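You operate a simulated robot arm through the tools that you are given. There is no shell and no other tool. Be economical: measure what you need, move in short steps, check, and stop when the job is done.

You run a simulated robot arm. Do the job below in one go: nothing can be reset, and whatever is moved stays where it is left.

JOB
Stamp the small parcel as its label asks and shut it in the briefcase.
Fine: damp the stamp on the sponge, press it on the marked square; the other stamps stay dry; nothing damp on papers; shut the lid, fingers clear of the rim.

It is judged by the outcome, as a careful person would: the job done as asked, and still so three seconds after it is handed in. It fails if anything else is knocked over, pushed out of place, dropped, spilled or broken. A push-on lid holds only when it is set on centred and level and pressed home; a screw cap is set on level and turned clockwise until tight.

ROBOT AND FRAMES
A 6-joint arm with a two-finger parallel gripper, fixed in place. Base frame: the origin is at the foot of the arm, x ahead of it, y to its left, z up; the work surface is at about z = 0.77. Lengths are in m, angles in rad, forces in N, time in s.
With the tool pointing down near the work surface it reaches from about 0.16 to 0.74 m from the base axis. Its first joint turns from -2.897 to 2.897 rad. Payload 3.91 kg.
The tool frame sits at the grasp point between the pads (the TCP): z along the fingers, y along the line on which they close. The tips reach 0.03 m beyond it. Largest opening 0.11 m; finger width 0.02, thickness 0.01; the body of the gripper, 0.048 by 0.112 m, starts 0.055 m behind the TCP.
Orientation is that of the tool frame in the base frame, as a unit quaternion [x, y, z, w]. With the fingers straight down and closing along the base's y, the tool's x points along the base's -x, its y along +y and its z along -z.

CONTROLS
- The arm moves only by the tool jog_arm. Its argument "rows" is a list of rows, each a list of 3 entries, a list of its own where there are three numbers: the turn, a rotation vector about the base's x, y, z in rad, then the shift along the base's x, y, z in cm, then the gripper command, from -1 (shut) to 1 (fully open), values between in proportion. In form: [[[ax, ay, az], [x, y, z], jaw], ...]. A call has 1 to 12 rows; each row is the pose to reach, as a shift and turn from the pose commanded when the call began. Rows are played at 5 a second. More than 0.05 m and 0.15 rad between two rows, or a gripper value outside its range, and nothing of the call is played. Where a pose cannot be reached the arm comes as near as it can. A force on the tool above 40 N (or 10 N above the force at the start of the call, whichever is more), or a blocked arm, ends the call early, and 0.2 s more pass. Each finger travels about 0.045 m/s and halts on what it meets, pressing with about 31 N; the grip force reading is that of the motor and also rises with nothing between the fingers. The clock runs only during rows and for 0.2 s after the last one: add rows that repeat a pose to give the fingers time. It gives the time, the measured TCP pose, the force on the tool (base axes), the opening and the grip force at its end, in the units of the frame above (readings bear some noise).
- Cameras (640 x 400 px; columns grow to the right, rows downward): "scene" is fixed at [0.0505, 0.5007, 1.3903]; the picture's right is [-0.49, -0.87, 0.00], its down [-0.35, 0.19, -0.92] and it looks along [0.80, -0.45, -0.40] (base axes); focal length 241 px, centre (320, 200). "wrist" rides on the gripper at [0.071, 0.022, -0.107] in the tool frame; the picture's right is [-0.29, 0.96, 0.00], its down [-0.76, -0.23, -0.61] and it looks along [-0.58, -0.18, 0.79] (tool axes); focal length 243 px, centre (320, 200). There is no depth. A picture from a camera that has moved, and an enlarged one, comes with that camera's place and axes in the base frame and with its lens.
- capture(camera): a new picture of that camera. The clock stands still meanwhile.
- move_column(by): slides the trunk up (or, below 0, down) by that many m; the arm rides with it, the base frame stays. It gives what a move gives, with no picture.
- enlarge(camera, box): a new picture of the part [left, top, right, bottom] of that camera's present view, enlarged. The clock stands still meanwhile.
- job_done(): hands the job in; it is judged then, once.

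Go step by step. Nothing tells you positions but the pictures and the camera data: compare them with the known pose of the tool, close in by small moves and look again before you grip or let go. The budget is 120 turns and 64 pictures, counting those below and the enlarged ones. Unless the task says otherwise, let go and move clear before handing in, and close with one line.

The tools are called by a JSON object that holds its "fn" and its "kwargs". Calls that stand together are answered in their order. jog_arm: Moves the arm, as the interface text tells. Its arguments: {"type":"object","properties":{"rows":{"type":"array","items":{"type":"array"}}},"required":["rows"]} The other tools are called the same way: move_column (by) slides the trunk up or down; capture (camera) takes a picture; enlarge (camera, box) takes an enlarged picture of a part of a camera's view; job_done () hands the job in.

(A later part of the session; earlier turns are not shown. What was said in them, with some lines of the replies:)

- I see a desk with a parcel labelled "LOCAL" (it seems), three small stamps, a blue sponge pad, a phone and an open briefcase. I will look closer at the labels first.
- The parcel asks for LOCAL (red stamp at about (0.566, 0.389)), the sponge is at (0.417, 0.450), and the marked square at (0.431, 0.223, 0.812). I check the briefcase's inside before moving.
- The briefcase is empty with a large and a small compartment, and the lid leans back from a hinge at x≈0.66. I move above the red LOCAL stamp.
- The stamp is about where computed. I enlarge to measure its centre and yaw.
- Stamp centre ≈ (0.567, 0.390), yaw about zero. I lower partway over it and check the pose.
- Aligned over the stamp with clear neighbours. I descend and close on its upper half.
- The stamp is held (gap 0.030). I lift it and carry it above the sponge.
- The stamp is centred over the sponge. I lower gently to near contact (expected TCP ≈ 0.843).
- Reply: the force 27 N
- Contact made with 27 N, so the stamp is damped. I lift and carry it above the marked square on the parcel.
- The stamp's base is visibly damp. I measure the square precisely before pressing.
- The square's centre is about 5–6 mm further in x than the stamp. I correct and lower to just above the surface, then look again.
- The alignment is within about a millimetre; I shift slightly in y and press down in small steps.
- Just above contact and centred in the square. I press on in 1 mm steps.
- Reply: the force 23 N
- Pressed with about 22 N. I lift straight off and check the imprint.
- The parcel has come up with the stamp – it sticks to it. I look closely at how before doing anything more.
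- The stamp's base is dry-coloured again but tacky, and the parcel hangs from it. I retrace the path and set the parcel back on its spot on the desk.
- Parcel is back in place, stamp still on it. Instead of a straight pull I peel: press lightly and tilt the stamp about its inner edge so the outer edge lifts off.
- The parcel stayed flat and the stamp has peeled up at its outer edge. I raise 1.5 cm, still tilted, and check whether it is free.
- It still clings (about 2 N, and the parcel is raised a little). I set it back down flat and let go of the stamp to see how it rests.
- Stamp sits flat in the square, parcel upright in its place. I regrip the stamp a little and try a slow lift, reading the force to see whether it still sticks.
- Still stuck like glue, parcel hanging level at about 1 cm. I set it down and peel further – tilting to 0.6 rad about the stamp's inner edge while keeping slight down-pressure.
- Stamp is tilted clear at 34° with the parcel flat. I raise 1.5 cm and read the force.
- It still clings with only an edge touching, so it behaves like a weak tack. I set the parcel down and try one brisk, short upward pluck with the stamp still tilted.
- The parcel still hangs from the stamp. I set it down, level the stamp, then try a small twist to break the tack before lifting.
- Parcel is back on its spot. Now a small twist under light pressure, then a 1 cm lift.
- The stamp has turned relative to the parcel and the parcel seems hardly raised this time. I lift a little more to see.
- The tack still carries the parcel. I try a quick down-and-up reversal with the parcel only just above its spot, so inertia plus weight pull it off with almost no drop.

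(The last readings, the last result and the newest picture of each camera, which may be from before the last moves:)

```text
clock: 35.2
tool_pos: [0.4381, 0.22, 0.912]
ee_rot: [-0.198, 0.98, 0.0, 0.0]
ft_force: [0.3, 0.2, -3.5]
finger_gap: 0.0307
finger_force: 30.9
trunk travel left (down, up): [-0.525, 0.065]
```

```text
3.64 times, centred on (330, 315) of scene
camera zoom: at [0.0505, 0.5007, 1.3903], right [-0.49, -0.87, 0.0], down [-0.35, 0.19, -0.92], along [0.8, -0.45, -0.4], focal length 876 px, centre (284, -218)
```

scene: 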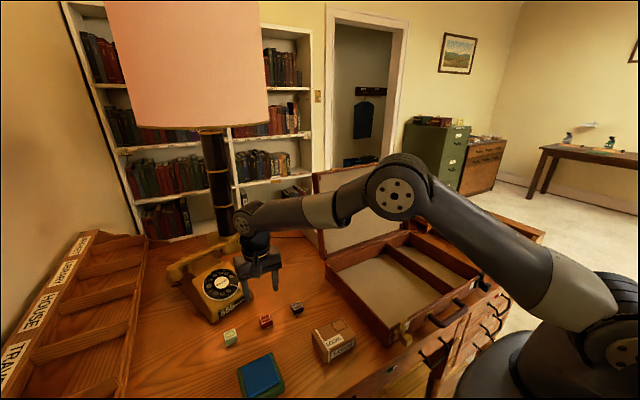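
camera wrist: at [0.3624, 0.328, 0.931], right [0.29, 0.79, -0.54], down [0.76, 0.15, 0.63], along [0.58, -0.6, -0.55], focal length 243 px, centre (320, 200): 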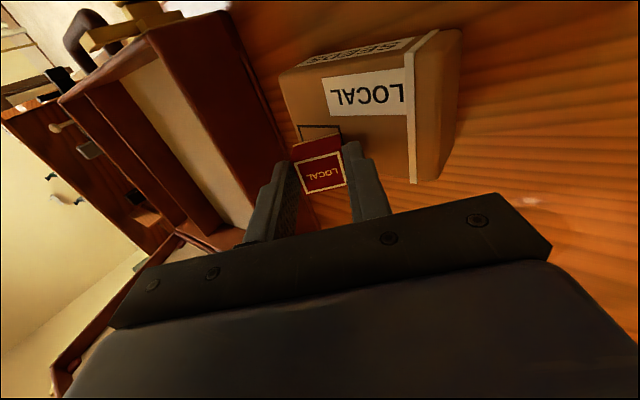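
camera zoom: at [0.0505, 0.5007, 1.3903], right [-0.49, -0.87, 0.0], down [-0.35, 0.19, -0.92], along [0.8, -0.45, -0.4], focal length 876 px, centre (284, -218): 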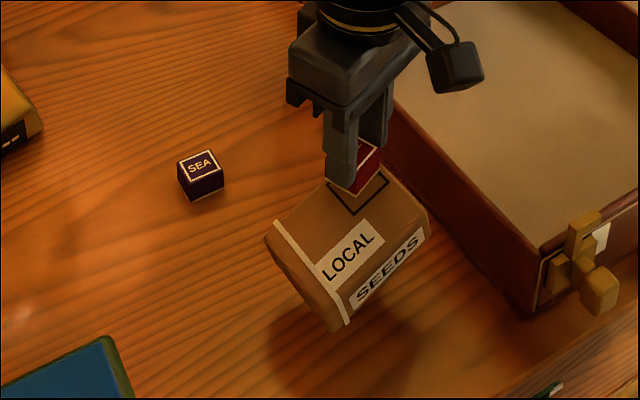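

It still hangs, now tilted, so contact itself seems to hold it. New plan: set it down, untwist, regrip the stamp lower so a fingertip just outside the stamp can act as a fulcrum on the parcel top and pry the stamp fully off while pressing the parcel down.

{"fn": "jog_arm", "kwargs": {"rows": [[[0, 0, 0], [0, 0, -3], -0.6], [[0, 0, 0], [0, 0, -4.2], -0.6], [[0, 0, 0], [0, 0, -5], -0.6], [[0, 0, 0], [0, 0, -5.5], -0.6], [[0, 0, 0], [0, 0, -5.65], -0.6], [[0, 0, -0.13], [0, 0, -5.65], -0.6], [[0, 0, -0.26], [0, 0, -5.65], -0.6], [[0, 0, -0.4], [0, 0, -5.65], -0.6], [[0, 0, -0.4], [0, 0, -5.6], -0.2], [[0, 0, -0.4], [0, 0, -5.6], 0], [[0, 0, -0.4], [0, 0, -4], 0], [[0, 0, -0.4], [0, 0, -1], 0]]}}

{"fn": "enlarge", "kwargs": {"camera": "wrist", "box": [200, 30, 480, 205]}}

{"fn": "enlarge", "kwargs": {"camera": "scene", "box": [285, 280, 375, 370]}}

```text
clock: 37.8
tool_pos: [0.4346, 0.2227, 0.9011]
ee_rot: [0.0, 1.0, -0.001, -0.001]
ft_force: [0.3, 0.1, 0.5]
finger_gap: 0.0551
finger_force: 0.0
trunk travel left (down, up): [-0.525, 0.065]
```

```text
2.29 times, centred on (340, 118) of wrist
camera zoom: at [0.3625, 0.2448, 1.007], right [0.29, 0.96, 0.0], down [0.76, -0.23, 0.61], along [0.58, -0.18, -0.79], focal length 555 px, centre (274, 389)
```

zoom: 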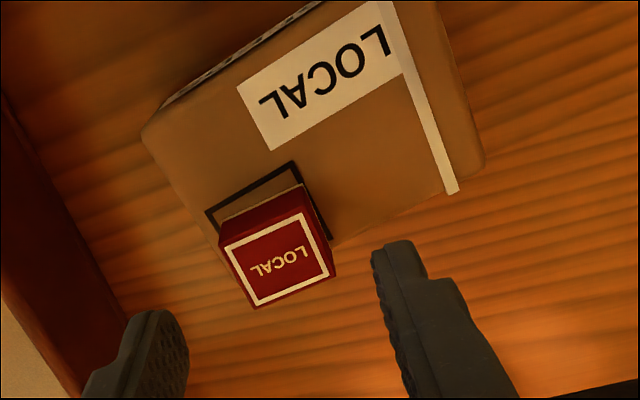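

```text
4.44 times, centred on (330, 325) of scene
camera zoom: at [0.0505, 0.5007, 1.3903], right [-0.49, -0.87, 0.0], down [-0.35, 0.19, -0.92], along [0.8, -0.45, -0.4], focal length 1070 px, centre (276, -356)
```

zoom: 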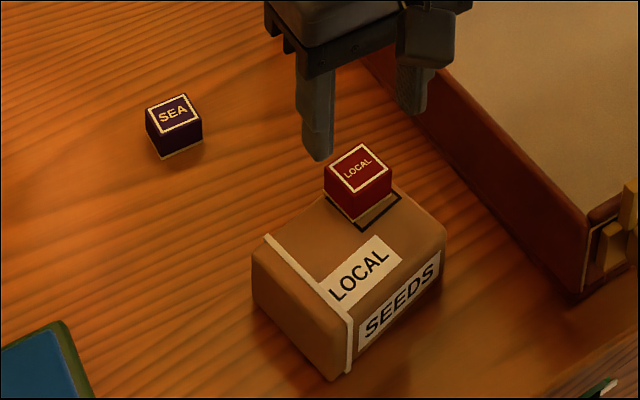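

Parcel is on the desk, turned about 0.2 rad, stamp still on its square. I regrip low, fingertips about 2.5 mm above the parcel top.

{"fn": "jog_arm", "kwargs": {"rows": [[[0, 0, 0], [0, 0, -3.5], 0], [[0, 0, 0], [0, 0, -5.2], 0], [[0, 0, 0], [0, 0, -5.65], 0], [[0, 0, 0], [0, 0, -5.65], -0.6], [[0, 0, 0], [0, 0, -5.65], -0.6], [[0, 0, 0], [0, 0, -5.65], -0.6], [[0, 0, 0], [0, 0, -5.65], -0.6]]}}

```text
clock: 39.4
tool_pos: [0.4342, 0.2243, 0.8435]
ee_rot: [0.0, 1.0, -0.001, 0.0]
ft_force: [0.4, 0.1, -0.5]
finger_gap: 0.0304
finger_force: 30.7
trunk travel left (down, up): [-0.525, 0.065]
```

Gripped low without touching the parcel. Now the pry about the fingertip.

{"fn": "jog_arm", "kwargs": {"rows": [[[0, 0, 0], [0, 0, -0.1], -0.6], [[-0.075, 0, 0], [0, 0.25, 0], -0.6], [[-0.15, 0, 0], [0, 0.5, 0.09], -0.6], [[-0.225, 0, 0], [0, 0.75, 0.17], -0.6], [[-0.3, 0, 0], [0, 1.0, 0.25], -0.6], [[-0.375, 0, 0], [0, 1.28, 0.35], -0.6], [[-0.45, 0, 0], [0, 1.55, 0.44], -0.6], [[-0.525, 0, 0], [0, 1.84, 0.5], -0.6], [[-0.6, 0, 0], [0, 2.13, 0.54], -0.6], [[-0.675, 0, 0], [0, 2.42, 0.56], -0.6], [[-0.75, 0, 0], [0, 2.72, 0.57], -0.6], [[-0.75, 0, 0], [0, 2.72, 0.57], -0.6]]}}

{"fn": "enlarge", "kwargs": {"camera": "scene", "box": [300, 295, 370, 365]}}

```text
clock: 42.0
tool_pos: [0.4358, 0.2513, 0.851]
ee_rot: [0.0, 0.93, -0.367, 0.001]
ft_force: [2.0, 4.8, 25.3]
finger_gap: 0.0304
finger_force: 30.7
trunk travel left (down, up): [-0.525, 0.065]
```

```text
5.71 times, centred on (335, 330) of scene
camera zoom: at [0.0505, 0.5007, 1.3903], right [-0.49, -0.87, 0.0], down [-0.35, 0.19, -0.92], along [0.8, -0.45, -0.4], focal length 1376 px, centre (234, -543)
```

zoom: 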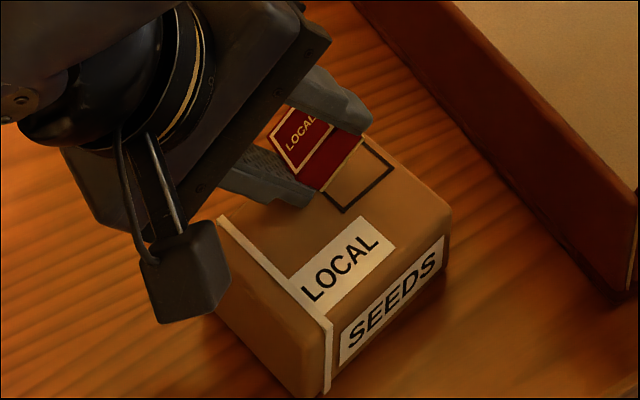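

The fingertip bears on the parcel and the stamp is pried up. I lift slowly and read the force.

{"fn": "jog_arm", "kwargs": {"rows": [[[0, 0, 0], [0, 0, 0.6], -0.6], [[0, 0, 0], [0, 0, 1.5], -0.6], [[0, 0, 0], [0, 0, 1.5], -0.6], [[0, 0, 0], [0, 0, 1.5], -0.6]]}}

{"fn": "enlarge", "kwargs": {"camera": "scene", "box": [300, 295, 370, 365]}}

```text
clock: 43.0
tool_pos: [0.4341, 0.2483, 0.8637]
ee_rot: [-0.001, 0.931, -0.366, 0.0]
ft_force: [-0.2, 1.3, 1.1]
finger_gap: 0.0304
finger_force: 30.6
trunk travel left (down, up): [-0.525, 0.065]
```

```text
5.71 times, centred on (335, 330) of scene
camera zoom: at [0.0505, 0.5007, 1.3903], right [-0.49, -0.87, 0.0], down [-0.35, 0.19, -0.92], along [0.8, -0.45, -0.4], focal length 1376 px, centre (234, -543)
```

zoom: 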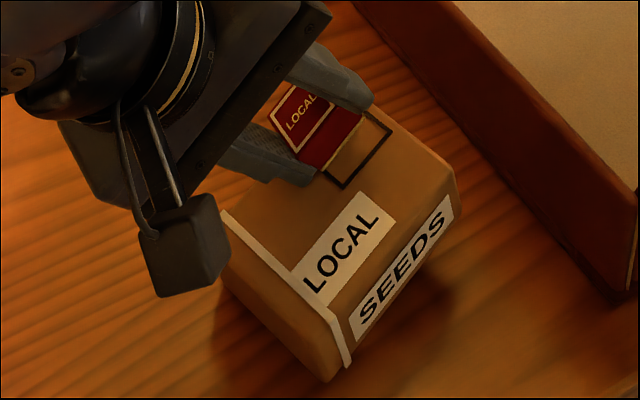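

Still tied together – it behaves like a stiff-but-stretchy bond needing a larger pull than the parcel's weight. I set it back down level, release, and look, planning to use the gripper's own squeeze (one finger on the stamp, the other on the parcel's far side) to shear the bond.

{"fn": "jog_arm", "kwargs": {"rows": [[[0, 0, 0], [0, 0, -0.8], -0.6], [[0, 0, 0], [0, 0, -1.4], -0.6], [[0.15, 0, 0], [0, -0.6, -1.4], -0.6], [[0.3, 0, 0], [0, -1.17, -1.45], -0.6], [[0.45, 0, 0], [0, -1.72, -1.55], -0.6], [[0.6, 0, 0], [0, -2.22, -1.8], -0.6], [[0.75, 0, 0], [0, -2.72, -2.0], -0.6], [[0.75, 0, 0], [0, -2.72, -2.0], -0.2], [[0.75, 0, 0], [0, -2.72, -2.0], 0.1], [[0.75, 0, 0], [0, -2.72, 1], 0.1], [[0.75, 0, 0], [0, -2.72, 4.5], 0.1], [[0.75, 0, 0], [0, -2.72, 4.5], 0.1]]}}

{"fn": "enlarge", "kwargs": {"camera": "wrist", "box": [180, 0, 500, 200]}}

```text
clock: 45.6
tool_pos: [0.436, 0.2221, 0.9117]
ee_rot: [0.0, 1.0, 0.002, 0.0]
ft_force: [-1.0, -0.5, 0.8]
finger_gap: 0.0604
finger_force: 0.0
trunk travel left (down, up): [-0.525, 0.065]
```

```text
2.00 times, centred on (340, 100) of wrist
camera zoom: at [0.364, 0.244, 1.0169], right [0.29, 0.96, 0.0], down [0.76, -0.23, 0.61], along [0.58, -0.18, -0.79], focal length 485 px, centre (280, 400)
```

zoom: 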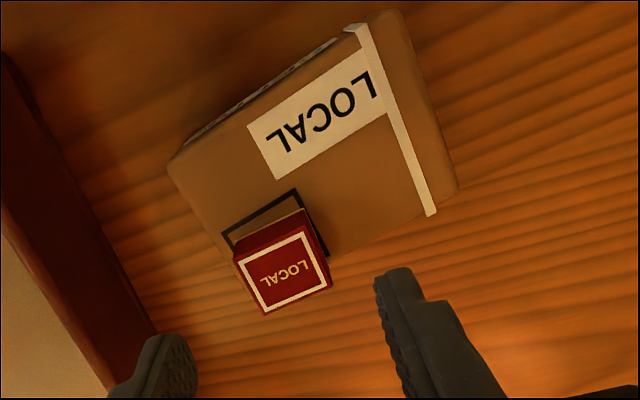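

Parcel centre ≈ (0.412, 0.244), yaw ≈ 0.2; stamp at (0.4355, 0.2235). I position the open gripper, tilted so that the −y finger is beside the stamp above the parcel top and the +y finger beside the parcel's far end.

{"fn": "jog_arm", "kwargs": {"rows": [[[-0.083, -0.0083, 0.0663], [-0.2, 1.1, 0.5], 0.5], [[-0.166, -0.0167, 0.1326], [-0.4, 2.2, 0.5], 1], [[-0.2494, -0.025, 0.1989], [-0.7, 3.3, 0.5], 1], [[-0.2494, -0.025, 0.1989], [-0.7, 3.3, 0], 1], [[-0.2494, -0.025, 0.1989], [-0.7, 3.3, -1], 1], [[-0.2494, -0.025, 0.1989], [-0.7, 3.3, -1], 1]]}}

{"fn": "capture", "kwargs": {"camera": "wrist"}}

```text
clock: 47.0
tool_pos: [0.4279, 0.2555, 0.8994]
ee_rot: [-0.1, 0.987, -0.125, 0.013]
ft_force: [-0.4, -0.8, 0.6]
finger_gap: 0.1095
finger_force: 0.2
trunk travel left (down, up): [-0.525, 0.065]
```

```text
18 pictures are left
camera wrist: at [0.3481, 0.2874, 0.9961], right [0.1, 0.97, -0.24], down [0.76, 0.08, 0.65], along [0.64, -0.24, -0.73], focal length 243 px, centre (320, 200)
```

wrist: 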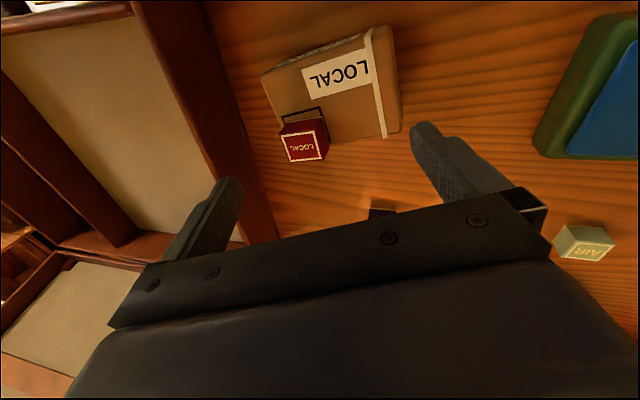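

Lined up. I descend and close the jaws gradually.

{"fn": "jog_arm", "kwargs": {"rows": [[[0, 0, 0], [0, 0, -3], 1], [[0, 0, 0], [0, 0, -5.5], 1], [[0, 0, 0], [0, 0, -6.5], 1], [[0, 0, 0], [0, 0, -6.5], 1], [[0, 0, 0], [0, 0, -6.5], 0.7], [[0, 0, 0], [0, 0, -6.5], 0.5], [[0, 0, 0], [0, 0, -6.5], 0.3], [[0, 0, 0], [0, 0, -6.5], 0.3], [[0, 0, 0], [0, 0, -6.5], 0.3]]}}

{"fn": "enlarge", "kwargs": {"camera": "scene", "box": [290, 280, 380, 370]}}

```text
clock: 49.0
tool_pos: [0.4285, 0.2554, 0.8335]
ee_rot: [-0.097, 0.987, -0.123, 0.013]
ft_force: [-0.4, 4.6, 7.6]
finger_gap: 0.0868
finger_force: 15.4
trunk travel left (down, up): [-0.525, 0.065]
```

```text
4.44 times, centred on (335, 325) of scene
camera zoom: at [0.0505, 0.5007, 1.3903], right [-0.49, -0.87, 0.0], down [-0.35, 0.19, -0.92], along [0.8, -0.45, -0.4], focal length 1070 px, centre (253, -356)
```

zoom: 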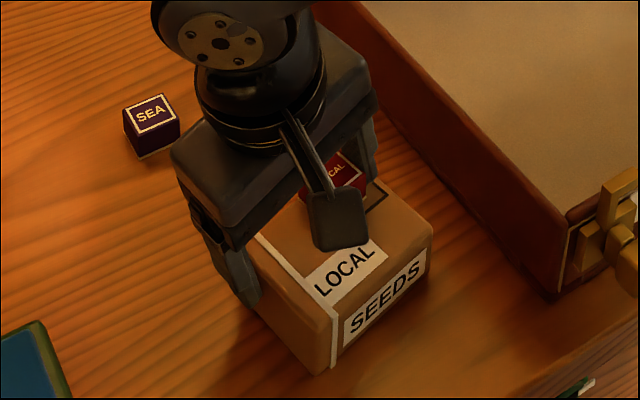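

The squeeze is engaged (gap 0.087, 15 N) and the stamp is being sheared. I close harder.

{"fn": "jog_arm", "kwargs": {"rows": [[[0, 0, 0], [0, 0, 0], 0], [[0, 0, 0], [0, 0, 0], -0.3], [[0, 0, 0], [0, 0, 0], -0.3], [[0, 0, 0], [0, 0, 0], -0.3]]}}

{"fn": "enlarge", "kwargs": {"camera": "scene", "box": [290, 280, 380, 370]}}

```text
clock: 50.0
tool_pos: [0.4286, 0.2563, 0.8343]
ee_rot: [-0.099, 0.987, -0.123, 0.014]
ft_force: [-3.0, 6.3, 11.1]
finger_gap: 0.0815
finger_force: 31.2
trunk travel left (down, up): [-0.525, 0.065]
```

```text
4.44 times, centred on (335, 325) of scene
camera zoom: at [0.0505, 0.5007, 1.3903], right [-0.49, -0.87, 0.0], down [-0.35, 0.19, -0.92], along [0.8, -0.45, -0.4], focal length 1070 px, centre (253, -356)
```

zoom: 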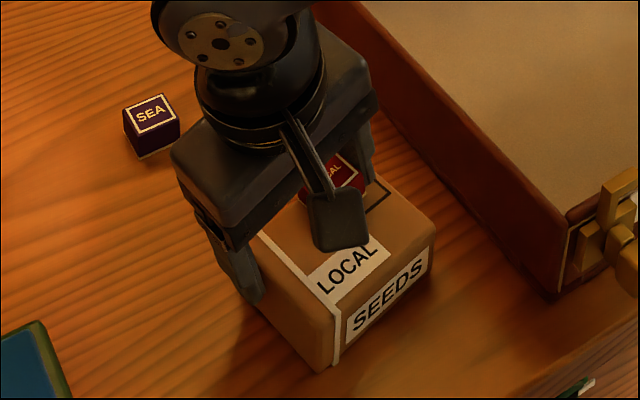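

The bond even takes 31 N of shear. I release, rise clear and look at whether the stamp has shifted on the parcel.

{"fn": "jog_arm", "kwargs": {"rows": [[[0, 0, 0], [0, 0, 0], 0.6], [[0, 0, 0], [0, 0, 0], 1], [[0, 0, 0], [0, 0, 0], 1], [[0, 0, 0], [0, 0, 3.5], 1], [[0, 0, 0], [0, 0, 7.5], 1], [[0.125, 0.0125, -0.1], [0, -1.5, 7.5], 1], [[0.2494, 0.025, -0.1989], [0, -3.3, 7.5], 1], [[0.2494, 0.025, -0.1989], [0, -3.3, 7.5], 1]]}}

{"fn": "enlarge", "kwargs": {"camera": "wrist", "box": [180, 0, 500, 200]}}

```text
refused: row 6 steps farther than a row can; nothing moved
```

```text
2.00 times, centred on (340, 100) of wrist
camera zoom: at [0.3482, 0.2882, 0.9306], right [0.1, 0.97, -0.24], down [0.76, 0.08, 0.65], along [0.64, -0.24, -0.72], focal length 485 px, centre (280, 400)
```

zoom: 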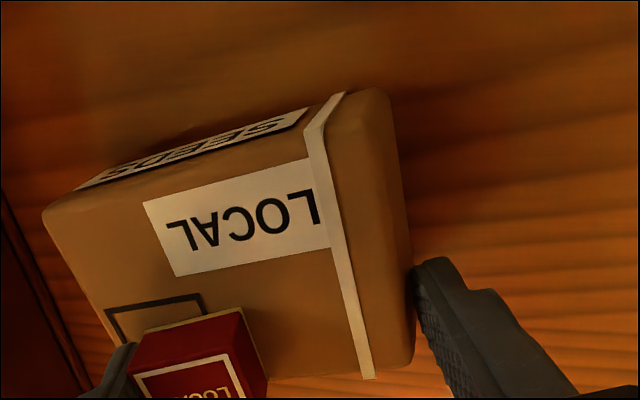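

The view shows the stamp slid about 1 cm within the square while squeezed. I now release in smaller steps and look again.

{"fn": "jog_arm", "kwargs": {"rows": [[[0, 0, 0], [0, 0, 0], 0.6], [[0, 0, 0], [0, 0, 0], 1], [[0, 0, 0], [0, 0, 0], 1], [[0, 0, 0], [0, 0, 3.5], 1], [[0, 0, 0], [0, 0, 7.5], 1], [[0.083, 0.0083, -0.0663], [0, -1.1, 7.5], 1], [[0.166, 0.0167, -0.1326], [0, -2.2, 7.5], 1], [[0.2494, 0.025, -0.1989], [0, -3.3, 7.5], 0.3], [[0.2494, 0.025, -0.1989], [0, -3.3, 7.5], 0.1]]}}

{"fn": "enlarge", "kwargs": {"camera": "wrist", "box": [180, 0, 500, 200]}}

```text
clock: 52.0
tool_pos: [0.4278, 0.2232, 0.9075]
ee_rot: [0.001, 1.0, -0.001, 0.001]
ft_force: [-0.1, 0.2, -0.2]
finger_gap: 0.0603
finger_force: 0.1
trunk travel left (down, up): [-0.525, 0.065]
```

```text
2.00 times, centred on (340, 100) of wrist
camera zoom: at [0.3559, 0.2445, 1.014], right [0.29, 0.96, 0.0], down [0.76, -0.23, 0.61], along [0.58, -0.18, -0.79], focal length 485 px, centre (280, 400)
```

zoom: 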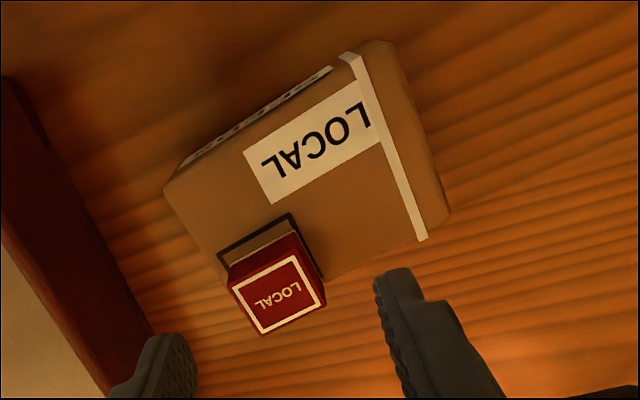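

The stamp sprang back squarely into the marked square: it is a gummed postage stamp, which is meant to stay stuck on the parcel. So stamping is done; now I grip the parcel by its ends (centre ≈ (0.412, 0.240), yaw 0.2) to put it in the case.

{"fn": "jog_arm", "kwargs": {"rows": [[[0, 0, 0.1], [-0.8, 0.9, 0], 0.6], [[0, 0, 0.197], [-1.6, 1.7, 0], 1], [[0, 0, 0.197], [-1.6, 1.7, 0], 1], [[0, 0, 0.197], [-1.6, 1.7, -3], 1], [[0, 0, 0.197], [-1.6, 1.7, -3], 1]]}}

{"fn": "capture", "kwargs": {"camera": "wrist"}}

```text
clock: 53.2
tool_pos: [0.4126, 0.24, 0.8793]
ee_rot: [-0.098, 0.995, 0.0, 0.0]
ft_force: [0.1, 0.1, 0.6]
finger_gap: 0.1102
finger_force: 0.1
trunk travel left (down, up): [-0.525, 0.065]
```

```text
13 pictures are left
camera wrist: at [0.3389, 0.2485, 0.9863], right [0.1, 1.0, 0.0], down [0.79, -0.08, 0.61], along [0.6, -0.06, -0.79], focal length 243 px, centre (320, 200)
```

wrist: 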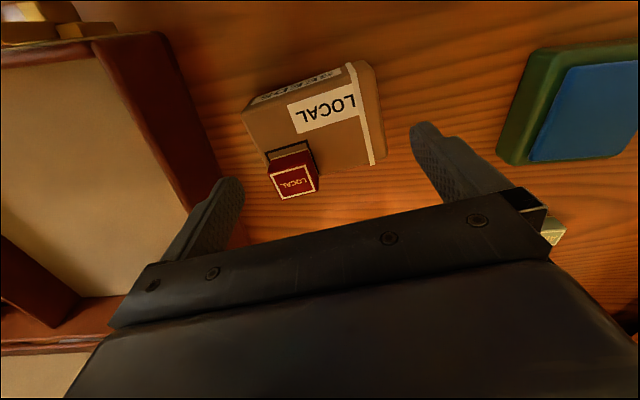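

Aligned over the parcel centre. I descend and grip its ends.

{"fn": "jog_arm", "kwargs": {"rows": [[[0, 0, 0], [0, 0, -3.5], 1], [[0, 0, 0], [0, 0, -6.2], 1], [[0, 0, 0], [0, 0, -7.1], 1], [[0, 0, 0], [0, 0, -7.1], 1], [[0, 0, 0], [0, 0, -7.1], 0.7], [[0, 0, 0], [0, 0, -7.1], 0.3], [[0, 0, 0], [0, 0, -7.1], 0.3], [[0, 0, 0], [0, 0, -7.1], 0.3], [[0, 0, 0], [0, 0, -6], 0.3], [[0, 0, 0], [0, 0, -4], 0.3], [[0, 0, 0], [0, 0, -4], 0.3]]}}

{"fn": "enlarge", "kwargs": {"camera": "scene", "box": [280, 260, 460, 370]}}

```text
clock: 55.6
tool_pos: [0.4119, 0.2443, 0.8408]
ee_rot: [-0.099, 0.995, 0.0, 0.0]
ft_force: [-1.1, -0.6, -3.1]
finger_gap: 0.0999
finger_force: 30.8
trunk travel left (down, up): [-0.525, 0.065]
```

```text
3.56 times, centred on (370, 315) of scene
camera zoom: at [0.0505, 0.5007, 1.3903], right [-0.49, -0.87, 0.0], down [-0.35, 0.19, -0.92], along [0.8, -0.45, -0.4], focal length 856 px, centre (142, -209)
```

zoom: 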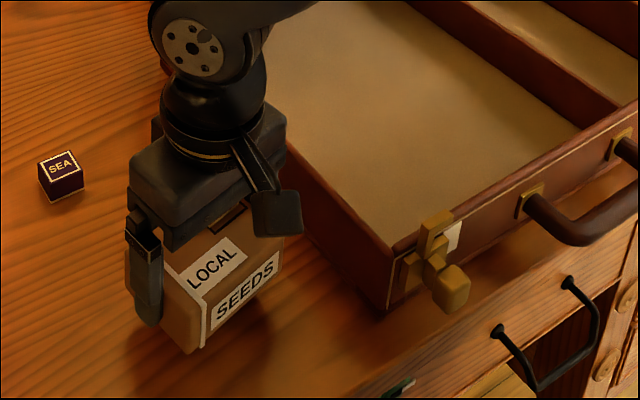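

The parcel is held firmly. I lift it over the wall and carry it above the large compartment.

{"fn": "jog_arm", "kwargs": {"rows": [[[0, 0, 0], [0, 0, 4], 0.3], [[0, 0, 0], [0, 0, 8], 0.3], [[0, 0, -0.05], [1, -4.2, 8], 0.3], [[0, 0, -0.1], [2, -8.4, 8], 0.3], [[0, 0, -0.15], [3.2, -12.7, 8], 0.3], [[0, 0, -0.197], [4.4, -17, 8], 0.3], [[0, 0, -0.197], [5.6, -21.2, 8], 0.3], [[0, 0, -0.197], [6.8, -25.4, 8], 0.3], [[0, 0, -0.197], [6.8, -25.4, 5], 0.3], [[0, 0, -0.197], [6.8, -25.4, 2], 0.3], [[0, 0, -0.197], [6.8, -25.4, 2], 0.3]]}}

{"fn": "enlarge", "kwargs": {"camera": "scene", "box": [290, 140, 530, 370]}}

```text
clock: 58.0
tool_pos: [0.4826, -0.0152, 0.8577]
ee_rot: [0.0, 1.0, 0.0, 0.0]
ft_force: [0.7, 0.4, -3.0]
finger_gap: 0.0999
finger_force: 30.5
trunk travel left (down, up): [-0.525, 0.065]
```

```text
1.74 times, centred on (410, 255) of scene
camera zoom: at [0.0505, 0.5007, 1.3903], right [-0.49, -0.87, 0.0], down [-0.35, 0.19, -0.92], along [0.8, -0.45, -0.4], focal length 419 px, centre (164, 104)
```

zoom: 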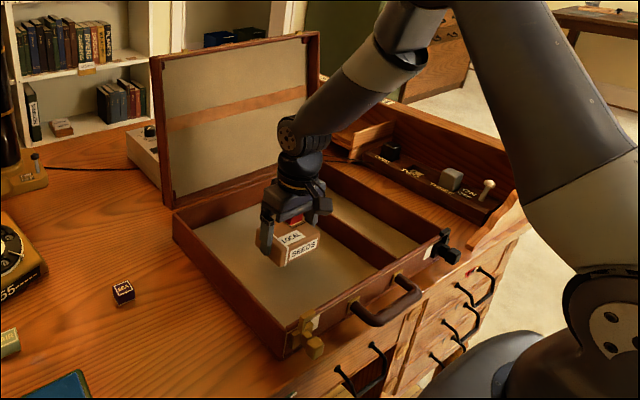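

Parcel hangs over the large compartment's middle. I lower it to the floor.

{"fn": "jog_arm", "kwargs": {"rows": [[[0, 0, 0], [0, 0, -2], 0.3], [[0, 0, 0], [0, 0, -3.4], 0.3], [[0, 0, 0], [0, 0, -3.8], 0.3], [[0, 0, 0], [0, 0, -4.1], 0.3], [[0, 0, 0], [0, 0, -4.1], 0.3]]}}

```text
clock: 59.2
tool_pos: [0.4806, -0.0146, 0.8192]
ee_rot: [0.0, 1.0, 0.001, 0.001]
ft_force: [-0.8, -1.5, 8.6]
finger_gap: 0.0998
finger_force: 31.0
trunk travel left (down, up): [-0.525, 0.065]
```

It touches the floor. I release and rise straight up.

{"fn": "jog_arm", "kwargs": {"rows": [[[0, 0, 0], [0, 0, 0.2], 0.6], [[0, 0, 0], [0, 0, 0.2], 1], [[0, 0, 0], [0, 0, 0.2], 1], [[0, 0, 0], [0, 0, 4], 1], [[0, 0, 0], [0, 0, 9], 1], [[0, 0, 0], [-4, 1, 12], 1], [[0, 0, 0], [-8, 2, 15], 1], [[0, 0, 0], [-12, 4, 17], 1], [[0, 0, 0], [-15, 7, 19], 1], [[0, 0, 0], [-17, 10, 21], 1], [[0, 0, 0], [-17, 14, 23], 1], [[0, 0, 0], [-17, 18, 25], 1]]}}

{"fn": "enlarge", "kwargs": {"camera": "scene", "box": [300, 140, 540, 350]}}

```text
refused: row 6 steps farther than a row can; nothing moved
```

```text
1.90 times, centred on (420, 245) of scene
camera zoom: at [0.0505, 0.5007, 1.3903], right [-0.49, -0.87, 0.0], down [-0.35, 0.19, -0.92], along [0.8, -0.45, -0.4], focal length 459 px, centre (130, 114)
```

zoom: 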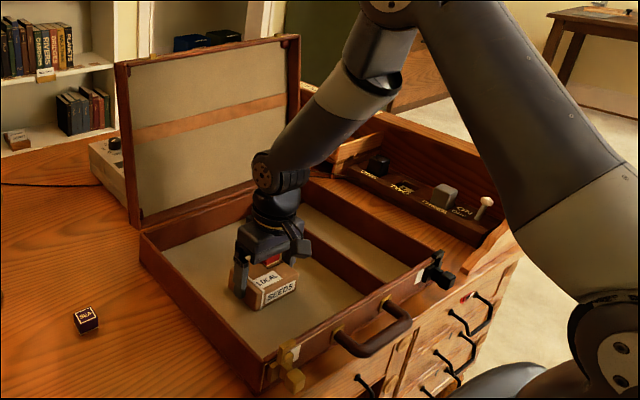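

Parcel rests in the compartment. I release and rise straight up with legal steps.

{"fn": "jog_arm", "kwargs": {"rows": [[[0, 0, 0], [0, 0, 0.2], 0.6], [[0, 0, 0], [0, 0, 0.2], 1], [[0, 0, 0], [0, 0, 0.2], 1], [[0, 0, 0], [0, 0, 3.5], 1], [[0, 0, 0], [0, 0, 8], 1], [[0, 0, 0], [-2, 0, 12], 1], [[0, 0, 0], [-4, 0, 16], 1], [[0, 0, 0], [-6, 0, 20], 1], [[0, 0, 0], [-8, 0, 24], 1], [[0, 0, 0], [-8, 0, 28.5], 1], [[0, 0, 0], [-8, 0, 33], 1], [[0, 0, 0], [-8, 0, 37.5], 1]]}}

{"fn": "capture", "kwargs": {"camera": "scene"}}

```text
clock: 61.8
tool_pos: [0.3991, -0.014, 1.1922]
ee_rot: [0.0, 1.0, 0.0, 0.0]
ft_force: [-0.6, -0.3, -0.1]
finger_gap: 0.1102
finger_force: 0.1
trunk travel left (down, up): [-0.525, 0.065]
```

```text
9 pictures are left
```

scene: 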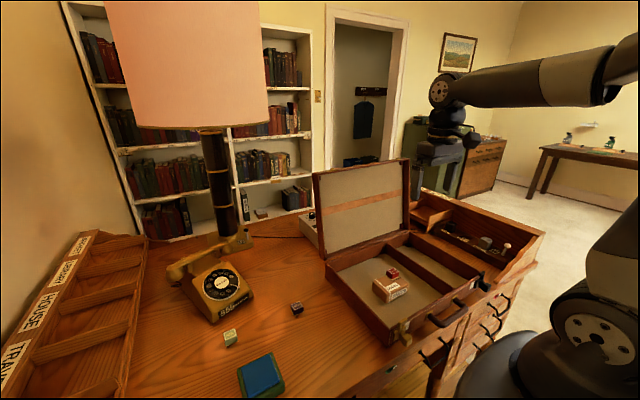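

Parcel and stamp sit upright in the case. Now I turn the gripper 90° so its open jaws can straddle the lid's top edge, one finger each side.

{"fn": "jog_arm", "kwargs": {"rows": [[[0, 0, -0.143], [0, 0, 2], 1], [[0, 0, -0.286], [0, 0, 4], 1], [[0, 0, -0.429], [1, 0, 6], 1], [[0, 0, -0.571], [2, 0, 7], 1], [[0, 0, -0.714], [4, 0, 8], 1], [[0, 0, -0.857], [6, 0, 8], 1], [[0, 0, -1.0], [8, 0, 8], 1], [[0, 0, -1.143], [10, 0, 8], 1], [[0, 0, -1.286], [12, 0, 8], 1], [[0, 0, -1.429], [14, 0, 8], 1], [[0, 0, -1.571], [16, 0, 8], 1], [[0, 0, -1.571], [18, 0, 8], 1]]}}

```text
clock: 64.4
tool_pos: [0.58, -0.0129, 1.2729]
ee_rot: [0.707, 0.707, 0.0, -0.001]
ft_force: [0.2, 0.5, 0.0]
finger_gap: 0.1099
finger_force: 0.0
trunk travel left (down, up): [-0.525, 0.065]
```

Orientation is right. I move out over the lid's top edge and check the reach.

{"fn": "jog_arm", "kwargs": {"rows": [[[0, 0, 0], [4.5, 0, 0], 1], [[0, 0, 0], [9, 0, 0], 1], [[0, 0, 0], [13, 0, 0], 1], [[0, 0, 0], [16.7, 0, 0], 1], [[0, 0, 0], [16.7, 0, 0], 1], [[0, 0, 0], [16.7, 0, 0], 1]]}}

{"fn": "enlarge", "kwargs": {"camera": "scene", "box": [280, 80, 500, 250]}}

```text
clock: 65.8
tool_pos: [0.6849, -0.0144, 1.1957]
ee_rot: [0.707, 0.707, 0.004, 0.004]
ft_force: [0.6, -0.3, 0.1]
finger_gap: 0.1101
finger_force: 0.0
out of reach, approached as far as the arm can: row 1, 2, 3, 4, 5, 6
trunk travel left (down, up): [-0.525, 0.065]
```

```text
2.35 times, centred on (390, 165) of scene
camera zoom: at [0.0505, 0.5007, 1.3903], right [-0.49, -0.87, 0.0], down [-0.35, 0.19, -0.92], along [0.8, -0.45, -0.4], focal length 567 px, centre (155, 282)
```

zoom: 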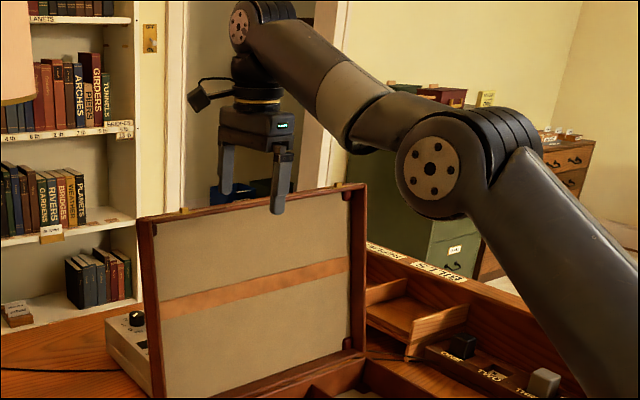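

The arm falls short at this height with the tool straight down. I raise the trunk and then pitch the tool outward to gain reach.

{"fn": "move_column", "kwargs": {"by": 0.06}}

{"fn": "jog_arm", "kwargs": {"rows": [[[0, 0, 0], [0, 0, 0], 1]]}}

```text
clock: 66.8
tool_pos: [0.684, -0.0133, 1.256]
ee_rot: [0.707, 0.707, 0.003, 0.003]
ft_force: [0.8, -0.2, -1.5]
finger_gap: 0.1098
finger_force: 0.0
trunk travel left (down, up): [-0.585, 0.005]
```

```text
clock: 67.2
tool_pos: [0.6847, -0.0135, 1.2559]
ee_rot: [0.707, 0.707, 0.004, 0.003]
ft_force: [-0.1, 0.3, -0.1]
finger_gap: 0.1101
finger_force: 0.2
trunk travel left (down, up): [-0.585, 0.005]
```

Reach is better now. I pitch the tool outward 0.3 rad and position it just above the lid's top edge.

{"fn": "jog_arm", "kwargs": {"rows": [[[0, -0.1, 0], [1.5, 0, -1.5], 1], [[0, -0.2, 0], [3.5, 0, -3.5], 1], [[0, -0.3, 0], [5, 0, -5.5], 1], [[0, -0.3, 0], [5, 0, -5.5], 1]]}}

{"fn": "enlarge", "kwargs": {"camera": "scene", "box": [300, 100, 460, 250]}}

```text
clock: 68.2
tool_pos: [0.7364, -0.0151, 1.201]
ee_rot: [0.699, 0.699, 0.109, 0.11]
ft_force: [0.5, -1.0, 0.1]
finger_gap: 0.1101
finger_force: 0.1
trunk travel left (down, up): [-0.585, 0.005]
```

```text
2.67 times, centred on (380, 175) of scene
camera zoom: at [0.0505, 0.5007, 1.3903], right [-0.49, -0.87, 0.0], down [-0.35, 0.19, -0.92], along [0.8, -0.45, -0.4], focal length 642 px, centre (160, 267)
```

zoom: 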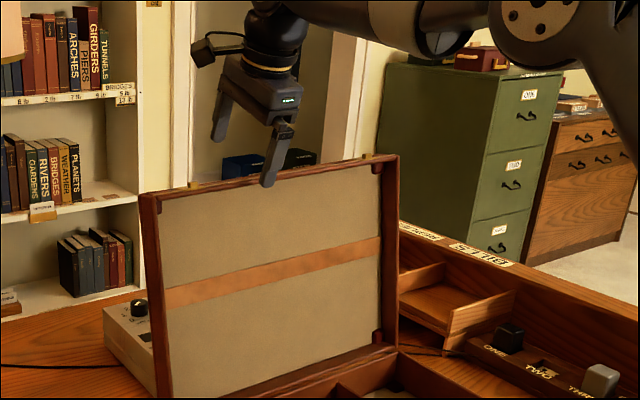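

Both fingertips straddle the lid's edge as planned. I descend so they reach about 3 cm down either side.

{"fn": "jog_arm", "kwargs": {"rows": [[[0, 0, 0], [0, 0, -3], 1], [[0, 0, 0], [0, 0, -6], 1], [[0, 0, 0], [0, 0, -7.9], 1], [[0, 0, 0], [0, 0, -7.9], 1]]}}

```text
clock: 69.2
tool_pos: [0.7347, -0.0133, 1.1219]
ee_rot: [0.698, 0.699, 0.109, 0.109]
ft_force: [0.4, -0.4, -0.2]
finger_gap: 0.1101
finger_force: 0.1
trunk travel left (down, up): [-0.585, 0.005]
```

No contact so far. I begin drawing the lid forward along its arc, up to just past vertical.

{"fn": "jog_arm", "kwargs": {"rows": [[[0, 0, 0], [-1.5, 0, 0.6], 1], [[0, 0, 0], [-3.03, 0, 1.24], 1], [[0, 0, 0], [-4.9, 0, 1.4], 1], [[0, 0, 0], [-6.73, 0, 1.51], 1], [[0, 0, 0], [-8.6, 0, 1.45], 1], [[0, 0, 0], [-10.43, 0, 1.33], 1], [[0, 0, 0], [-10.43, 0, 1.33], 1]]}}

{"fn": "enlarge", "kwargs": {"camera": "scene", "box": [300, 100, 460, 300]}}

```text
clock: 70.8
tool_pos: [0.6281, -0.0126, 1.1369]
ee_rot: [0.699, 0.699, 0.109, 0.108]
ft_force: [0.0, -0.3, 0.4]
finger_gap: 0.1099
finger_force: 0.0
trunk travel left (down, up): [-0.585, 0.005]
```

```text
2.00 times, centred on (380, 200) of scene
camera zoom: at [0.0505, 0.5007, 1.3903], right [-0.49, -0.87, 0.0], down [-0.35, 0.19, -0.92], along [0.8, -0.45, -0.4], focal length 482 px, centre (200, 200)
```

zoom: 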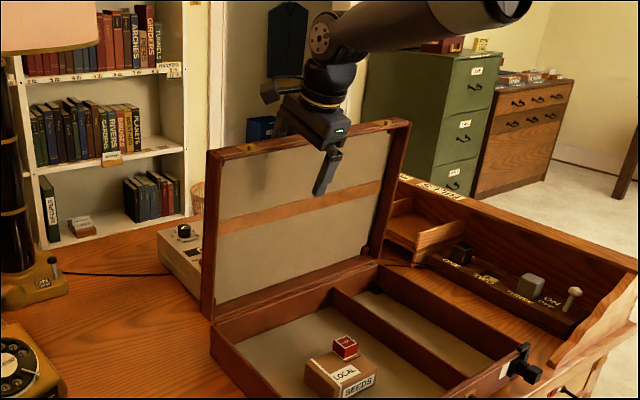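

The lid follows with almost no force and is just past vertical. I continue along the arc, pitching with it.

{"fn": "jog_arm", "kwargs": {"rows": [[[0, 0, 0], [-1.8, 0, -0.3], 1], [[0, -0.01, 0], [-3.65, 0, -0.63], 1], [[0, -0.07, 0], [-5.4, 0, -1.1], 1], [[0, -0.13, 0], [-7.21, 0, -1.68], 1], [[0, -0.19, 0], [-8.9, 0, -2.4], 1], [[0, -0.25, 0], [-10.61, 0, -3.15], 1], [[0, -0.31, 0], [-12.2, 0, -4.1], 1], [[0, -0.37, 0], [-13.81, 0, -5.03], 1], [[0, -0.43, 0], [-15.3, 0, -6.15], 1], [[0, -0.49, 0], [-16.76, 0, -7.26], 1], [[0, -0.49, 0], [-16.76, 0, -7.26], 1]]}}

{"fn": "enlarge", "kwargs": {"camera": "scene", "box": [300, 100, 500, 350]}}

```text
clock: 73.2
tool_pos: [0.4706, -0.0254, 1.067]
ee_rot: [0.669, 0.654, 0.23, 0.269]
ft_force: [-0.5, 6.4, -1.4]
finger_gap: 0.1098
finger_force: 0.2
out of reach, approached as far as the arm can: row 9, 10
trunk travel left (down, up): [-0.585, 0.005]
```

```text
1.60 times, centred on (400, 225) of scene
camera zoom: at [0.0505, 0.5007, 1.3903], right [-0.49, -0.87, 0.0], down [-0.35, 0.19, -0.92], along [0.8, -0.45, -0.4], focal length 385 px, centre (192, 160)
```

zoom: 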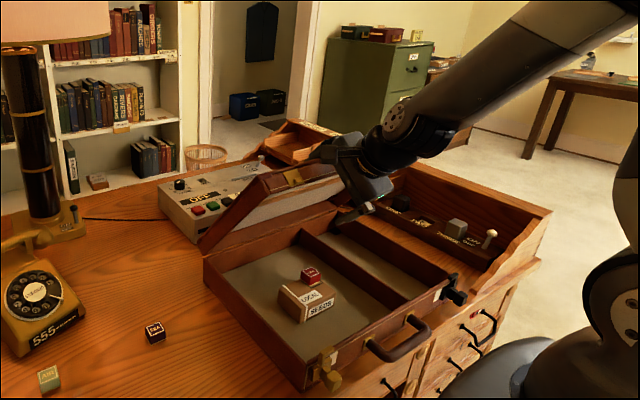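

The lid is at about 45°, held between the fingers, but the wrist reached its pitch limit. I ease the pitch back a little and continue down the arc.

{"fn": "jog_arm", "kwargs": {"rows": [[[0, 0.06, 0], [-0.9, 0, -0.8], 1], [[0, 0.12, 0], [-1.8, 0, -1.6], 1], [[0, 0.18, 0], [-2.7, 0, -2.4], 1], [[0, 0.18, 0], [-2.7, 0, -2.4], 1]]}}

```text
clock: 74.2
tool_pos: [0.437, -0.0149, 1.0384]
ee_rot: [0.672, 0.672, 0.22, 0.219]
ft_force: [0.2, -0.7, -0.7]
finger_gap: 0.11
finger_force: 0.0
out of reach, approached as far as the arm can: row 1
trunk travel left (down, up): [-0.585, 0.005]
```

Clean again with no force. I go further down the arc.

{"fn": "jog_arm", "kwargs": {"rows": [[[0, 0.02, 0], [-1.2, 0, -1.5], 1], [[0, 0.04, 0], [-2.4, 0, -3.0], 1], [[0, 0.06, 0], [-3.4, 0, -4.6], 1], [[0, 0.08, 0], [-4.4, 0, -6.2], 1], [[0, 0.08, 0], [-4.4, 0, -6.2], 1]]}}

{"fn": "enlarge", "kwargs": {"camera": "scene", "box": [320, 120, 500, 350]}}

```text
clock: 75.4
tool_pos: [0.3909, -0.0136, 0.9759]
ee_rot: [0.682, 0.681, 0.188, 0.189]
ft_force: [-0.5, 0.2, -0.8]
finger_gap: 0.11
finger_force: 0.0
trunk travel left (down, up): [-0.585, 0.005]
```

```text
1.74 times, centred on (410, 235) of scene
camera zoom: at [0.0505, 0.5007, 1.3903], right [-0.49, -0.87, 0.0], down [-0.35, 0.19, -0.92], along [0.8, -0.45, -0.4], focal length 419 px, centre (164, 139)
```

zoom: 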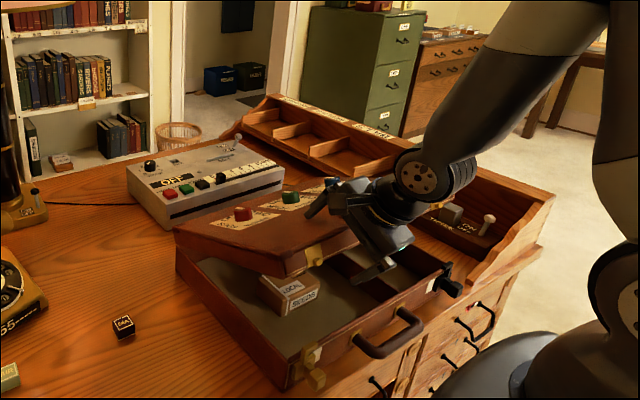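

The lid stays by itself at about 28° open, touching neither finger. I withdraw the fingers outward and up, level the tool, and close them to push from above.

{"fn": "jog_arm", "kwargs": {"rows": [[[0, 0, 0], [-1.2, 0, 2.1], 1], [[0, 0, 0], [-2.5, 0, 4.3], 1], [[0, 0, 0], [-3.8, 0, 6.5], 1], [[0, 0, 0], [-5, 0, 8.6], 1], [[0, 0, 0], [-5, 0, 12.5], 0.3], [[0, 0.13, 0], [-5, -1, 16], -0.3], [[0, 0.27, 0], [-3, -2, 18], -1], [[0, 0.4, 0], [0, -3, 18], -1], [[0, 0.54, 0], [3, -4.5, 18], -1], [[0, 0.54, 0], [5, -5.5, 18], -1], [[0, 0.54, 0], [5, -5.5, 18], -1]]}}

{"fn": "enlarge", "kwargs": {"camera": "scene", "box": [320, 120, 500, 350]}}

```text
clock: 77.8
tool_pos: [0.4441, -0.0683, 1.156]
ee_rot: [0.707, 0.707, -0.001, 0.0]
ft_force: [0.3, 0.2, 0.1]
finger_gap: 0.0
finger_force: 29.2
out of reach, approached as far as the arm can: row 3, 4
trunk travel left (down, up): [-0.585, 0.005]
```

```text
1.74 times, centred on (410, 235) of scene
camera zoom: at [0.0505, 0.5007, 1.3903], right [-0.49, -0.87, 0.0], down [-0.35, 0.19, -0.92], along [0.8, -0.45, -0.4], focal length 419 px, centre (164, 139)
```

zoom: 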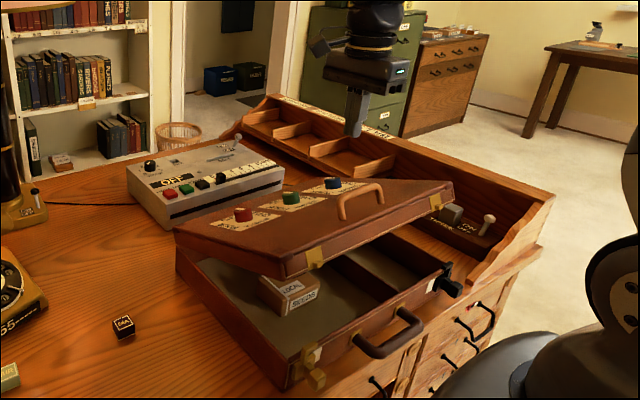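

The lid rests open at about 28° with buttons and a handle on its outside, which I avoid. I push down with closed fingertips near the front edge at y ≈ −0.02.

{"fn": "jog_arm", "kwargs": {"rows": [[[0, 0, 0], [-0.5, 2.4, -3.5], -1], [[0, 0, 0], [-1.2, 4.8, -7], -1], [[0, 0, 0], [-1.6, 4.8, -10.8], -1], [[0, 0, 0], [-1.6, 4.8, -12.2], -1], [[0, 0, 0], [-2.8, 4.8, -14], -1], [[0, 0, 0], [-3.95, 4.8, -15.9], -1], [[0, 0, 0], [-4.9, 4.8, -17.9], -1], [[0, 0, 0], [-5.7, 4.8, -19.95], -1], [[0, 0, 0], [-6.2, 4.8, -21.5], -1], [[0, 0, 0], [-6.6, 4.8, -22.8], -1], [[0, 0, 0], [-6.6, 4.8, -22.8], -1]]}}

```text
clock: 80.2
tool_pos: [0.3755, -0.0199, 0.9271]
ee_rot: [0.707, 0.707, 0.0, 0.001]
ft_force: [-0.4, 0.4, -0.2]
finger_gap: 0.0001
finger_force: 30.5
trunk travel left (down, up): [-0.585, 0.005]
```

No resistance yet. I continue slowly downward until the lid is pressed home.

{"fn": "jog_arm", "kwargs": {"rows": [[[0, 0, 0], [-0.1, 0, -0.6], -1], [[0, 0, 0], [-0.2, 0, -1.2], -1], [[0, 0, 0], [-0.3, 0, -1.7], -1], [[0, 0, 0], [-0.3, 0, -2.1], -1], [[0, 0, 0], [-0.3, 0, -2.5], -1], [[0, 0, 0], [-0.3, 0, -2.9], -1]]}}

{"fn": "enlarge", "kwargs": {"camera": "scene", "box": [320, 120, 500, 350]}}

```text
clock: 81.3
tool_pos: [0.3724, -0.0213, 0.9106]
ee_rot: [0.707, 0.707, 0.002, 0.002]
ft_force: [-6.1, 2.1, 32.8]
finger_gap: 0.0
finger_force: 31.1
trunk travel left (down, up): [-0.585, 0.005]
stopped in row 5: the force on the tool passed its limit (the readings are from after the stop); the commanded pose is now the measured one
```

```text
1.74 times, centred on (410, 235) of scene
camera zoom: at [0.0505, 0.5007, 1.3903], right [-0.49, -0.87, 0.0], down [-0.35, 0.19, -0.92], along [0.8, -0.45, -0.4], focal length 419 px, centre (164, 139)
```

zoom: 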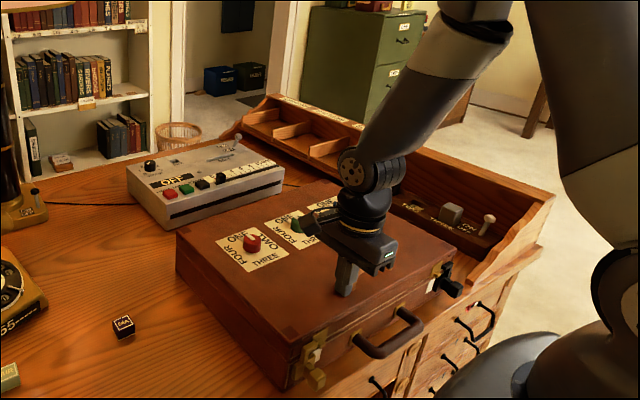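

The lid is shut and pressed home (33 N). I lift off and move clear, then check with one last picture.

{"fn": "jog_arm", "kwargs": {"rows": [[[0, 0, 0], [0, 0, 2], -1], [[0, 0, 0], [0, 0, 6], -1], [[0, 0, 0], [0, 0, 10.5], -1], [[0, 0, 0], [0, 0, 15], -1], [[0, 0, 0], [0, 0, 19.5], -1], [[0, 0, 0], [0, 0, 24], -1], [[0, 0, 0], [0, 0, 28], -1], [[0, 0, 0], [0, 0, 28], -1]]}}

{"fn": "capture", "kwargs": {"camera": "scene"}}

```text
clock: 83.1
tool_pos: [0.3731, -0.0184, 1.1871]
ee_rot: [0.708, 0.707, 0.002, 0.002]
ft_force: [0.6, 0.3, -0.6]
finger_gap: 0.0
finger_force: 31.0
trunk travel left (down, up): [-0.585, 0.005]
```

```text
1 pictures are left
```

scene: 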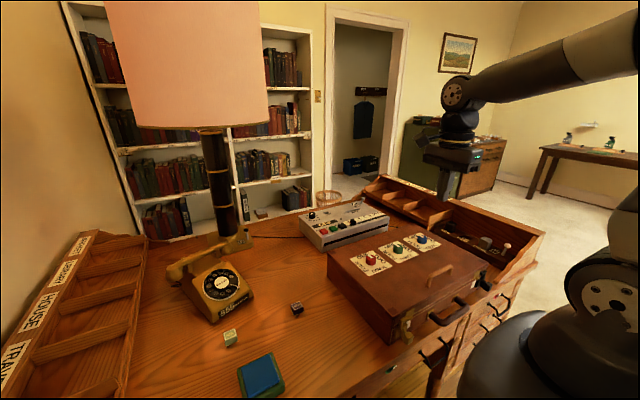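

The briefcase stays shut with the stamped parcel inside. The phone, sponge and the SEA and AIR stamps are where they were, and the arm is clear, so I hand in.

{"fn": "job_done", "kwargs": {}}

```text
The job is handed in.
```

The LOCAL stamp is damped and stuck on the parcel's marked square, and the parcel is in the briefcase with the lid pressed shut; I tugged at the stamp for a while before realising it was meant to stay on, and it still sat squarely on the square when last seen.
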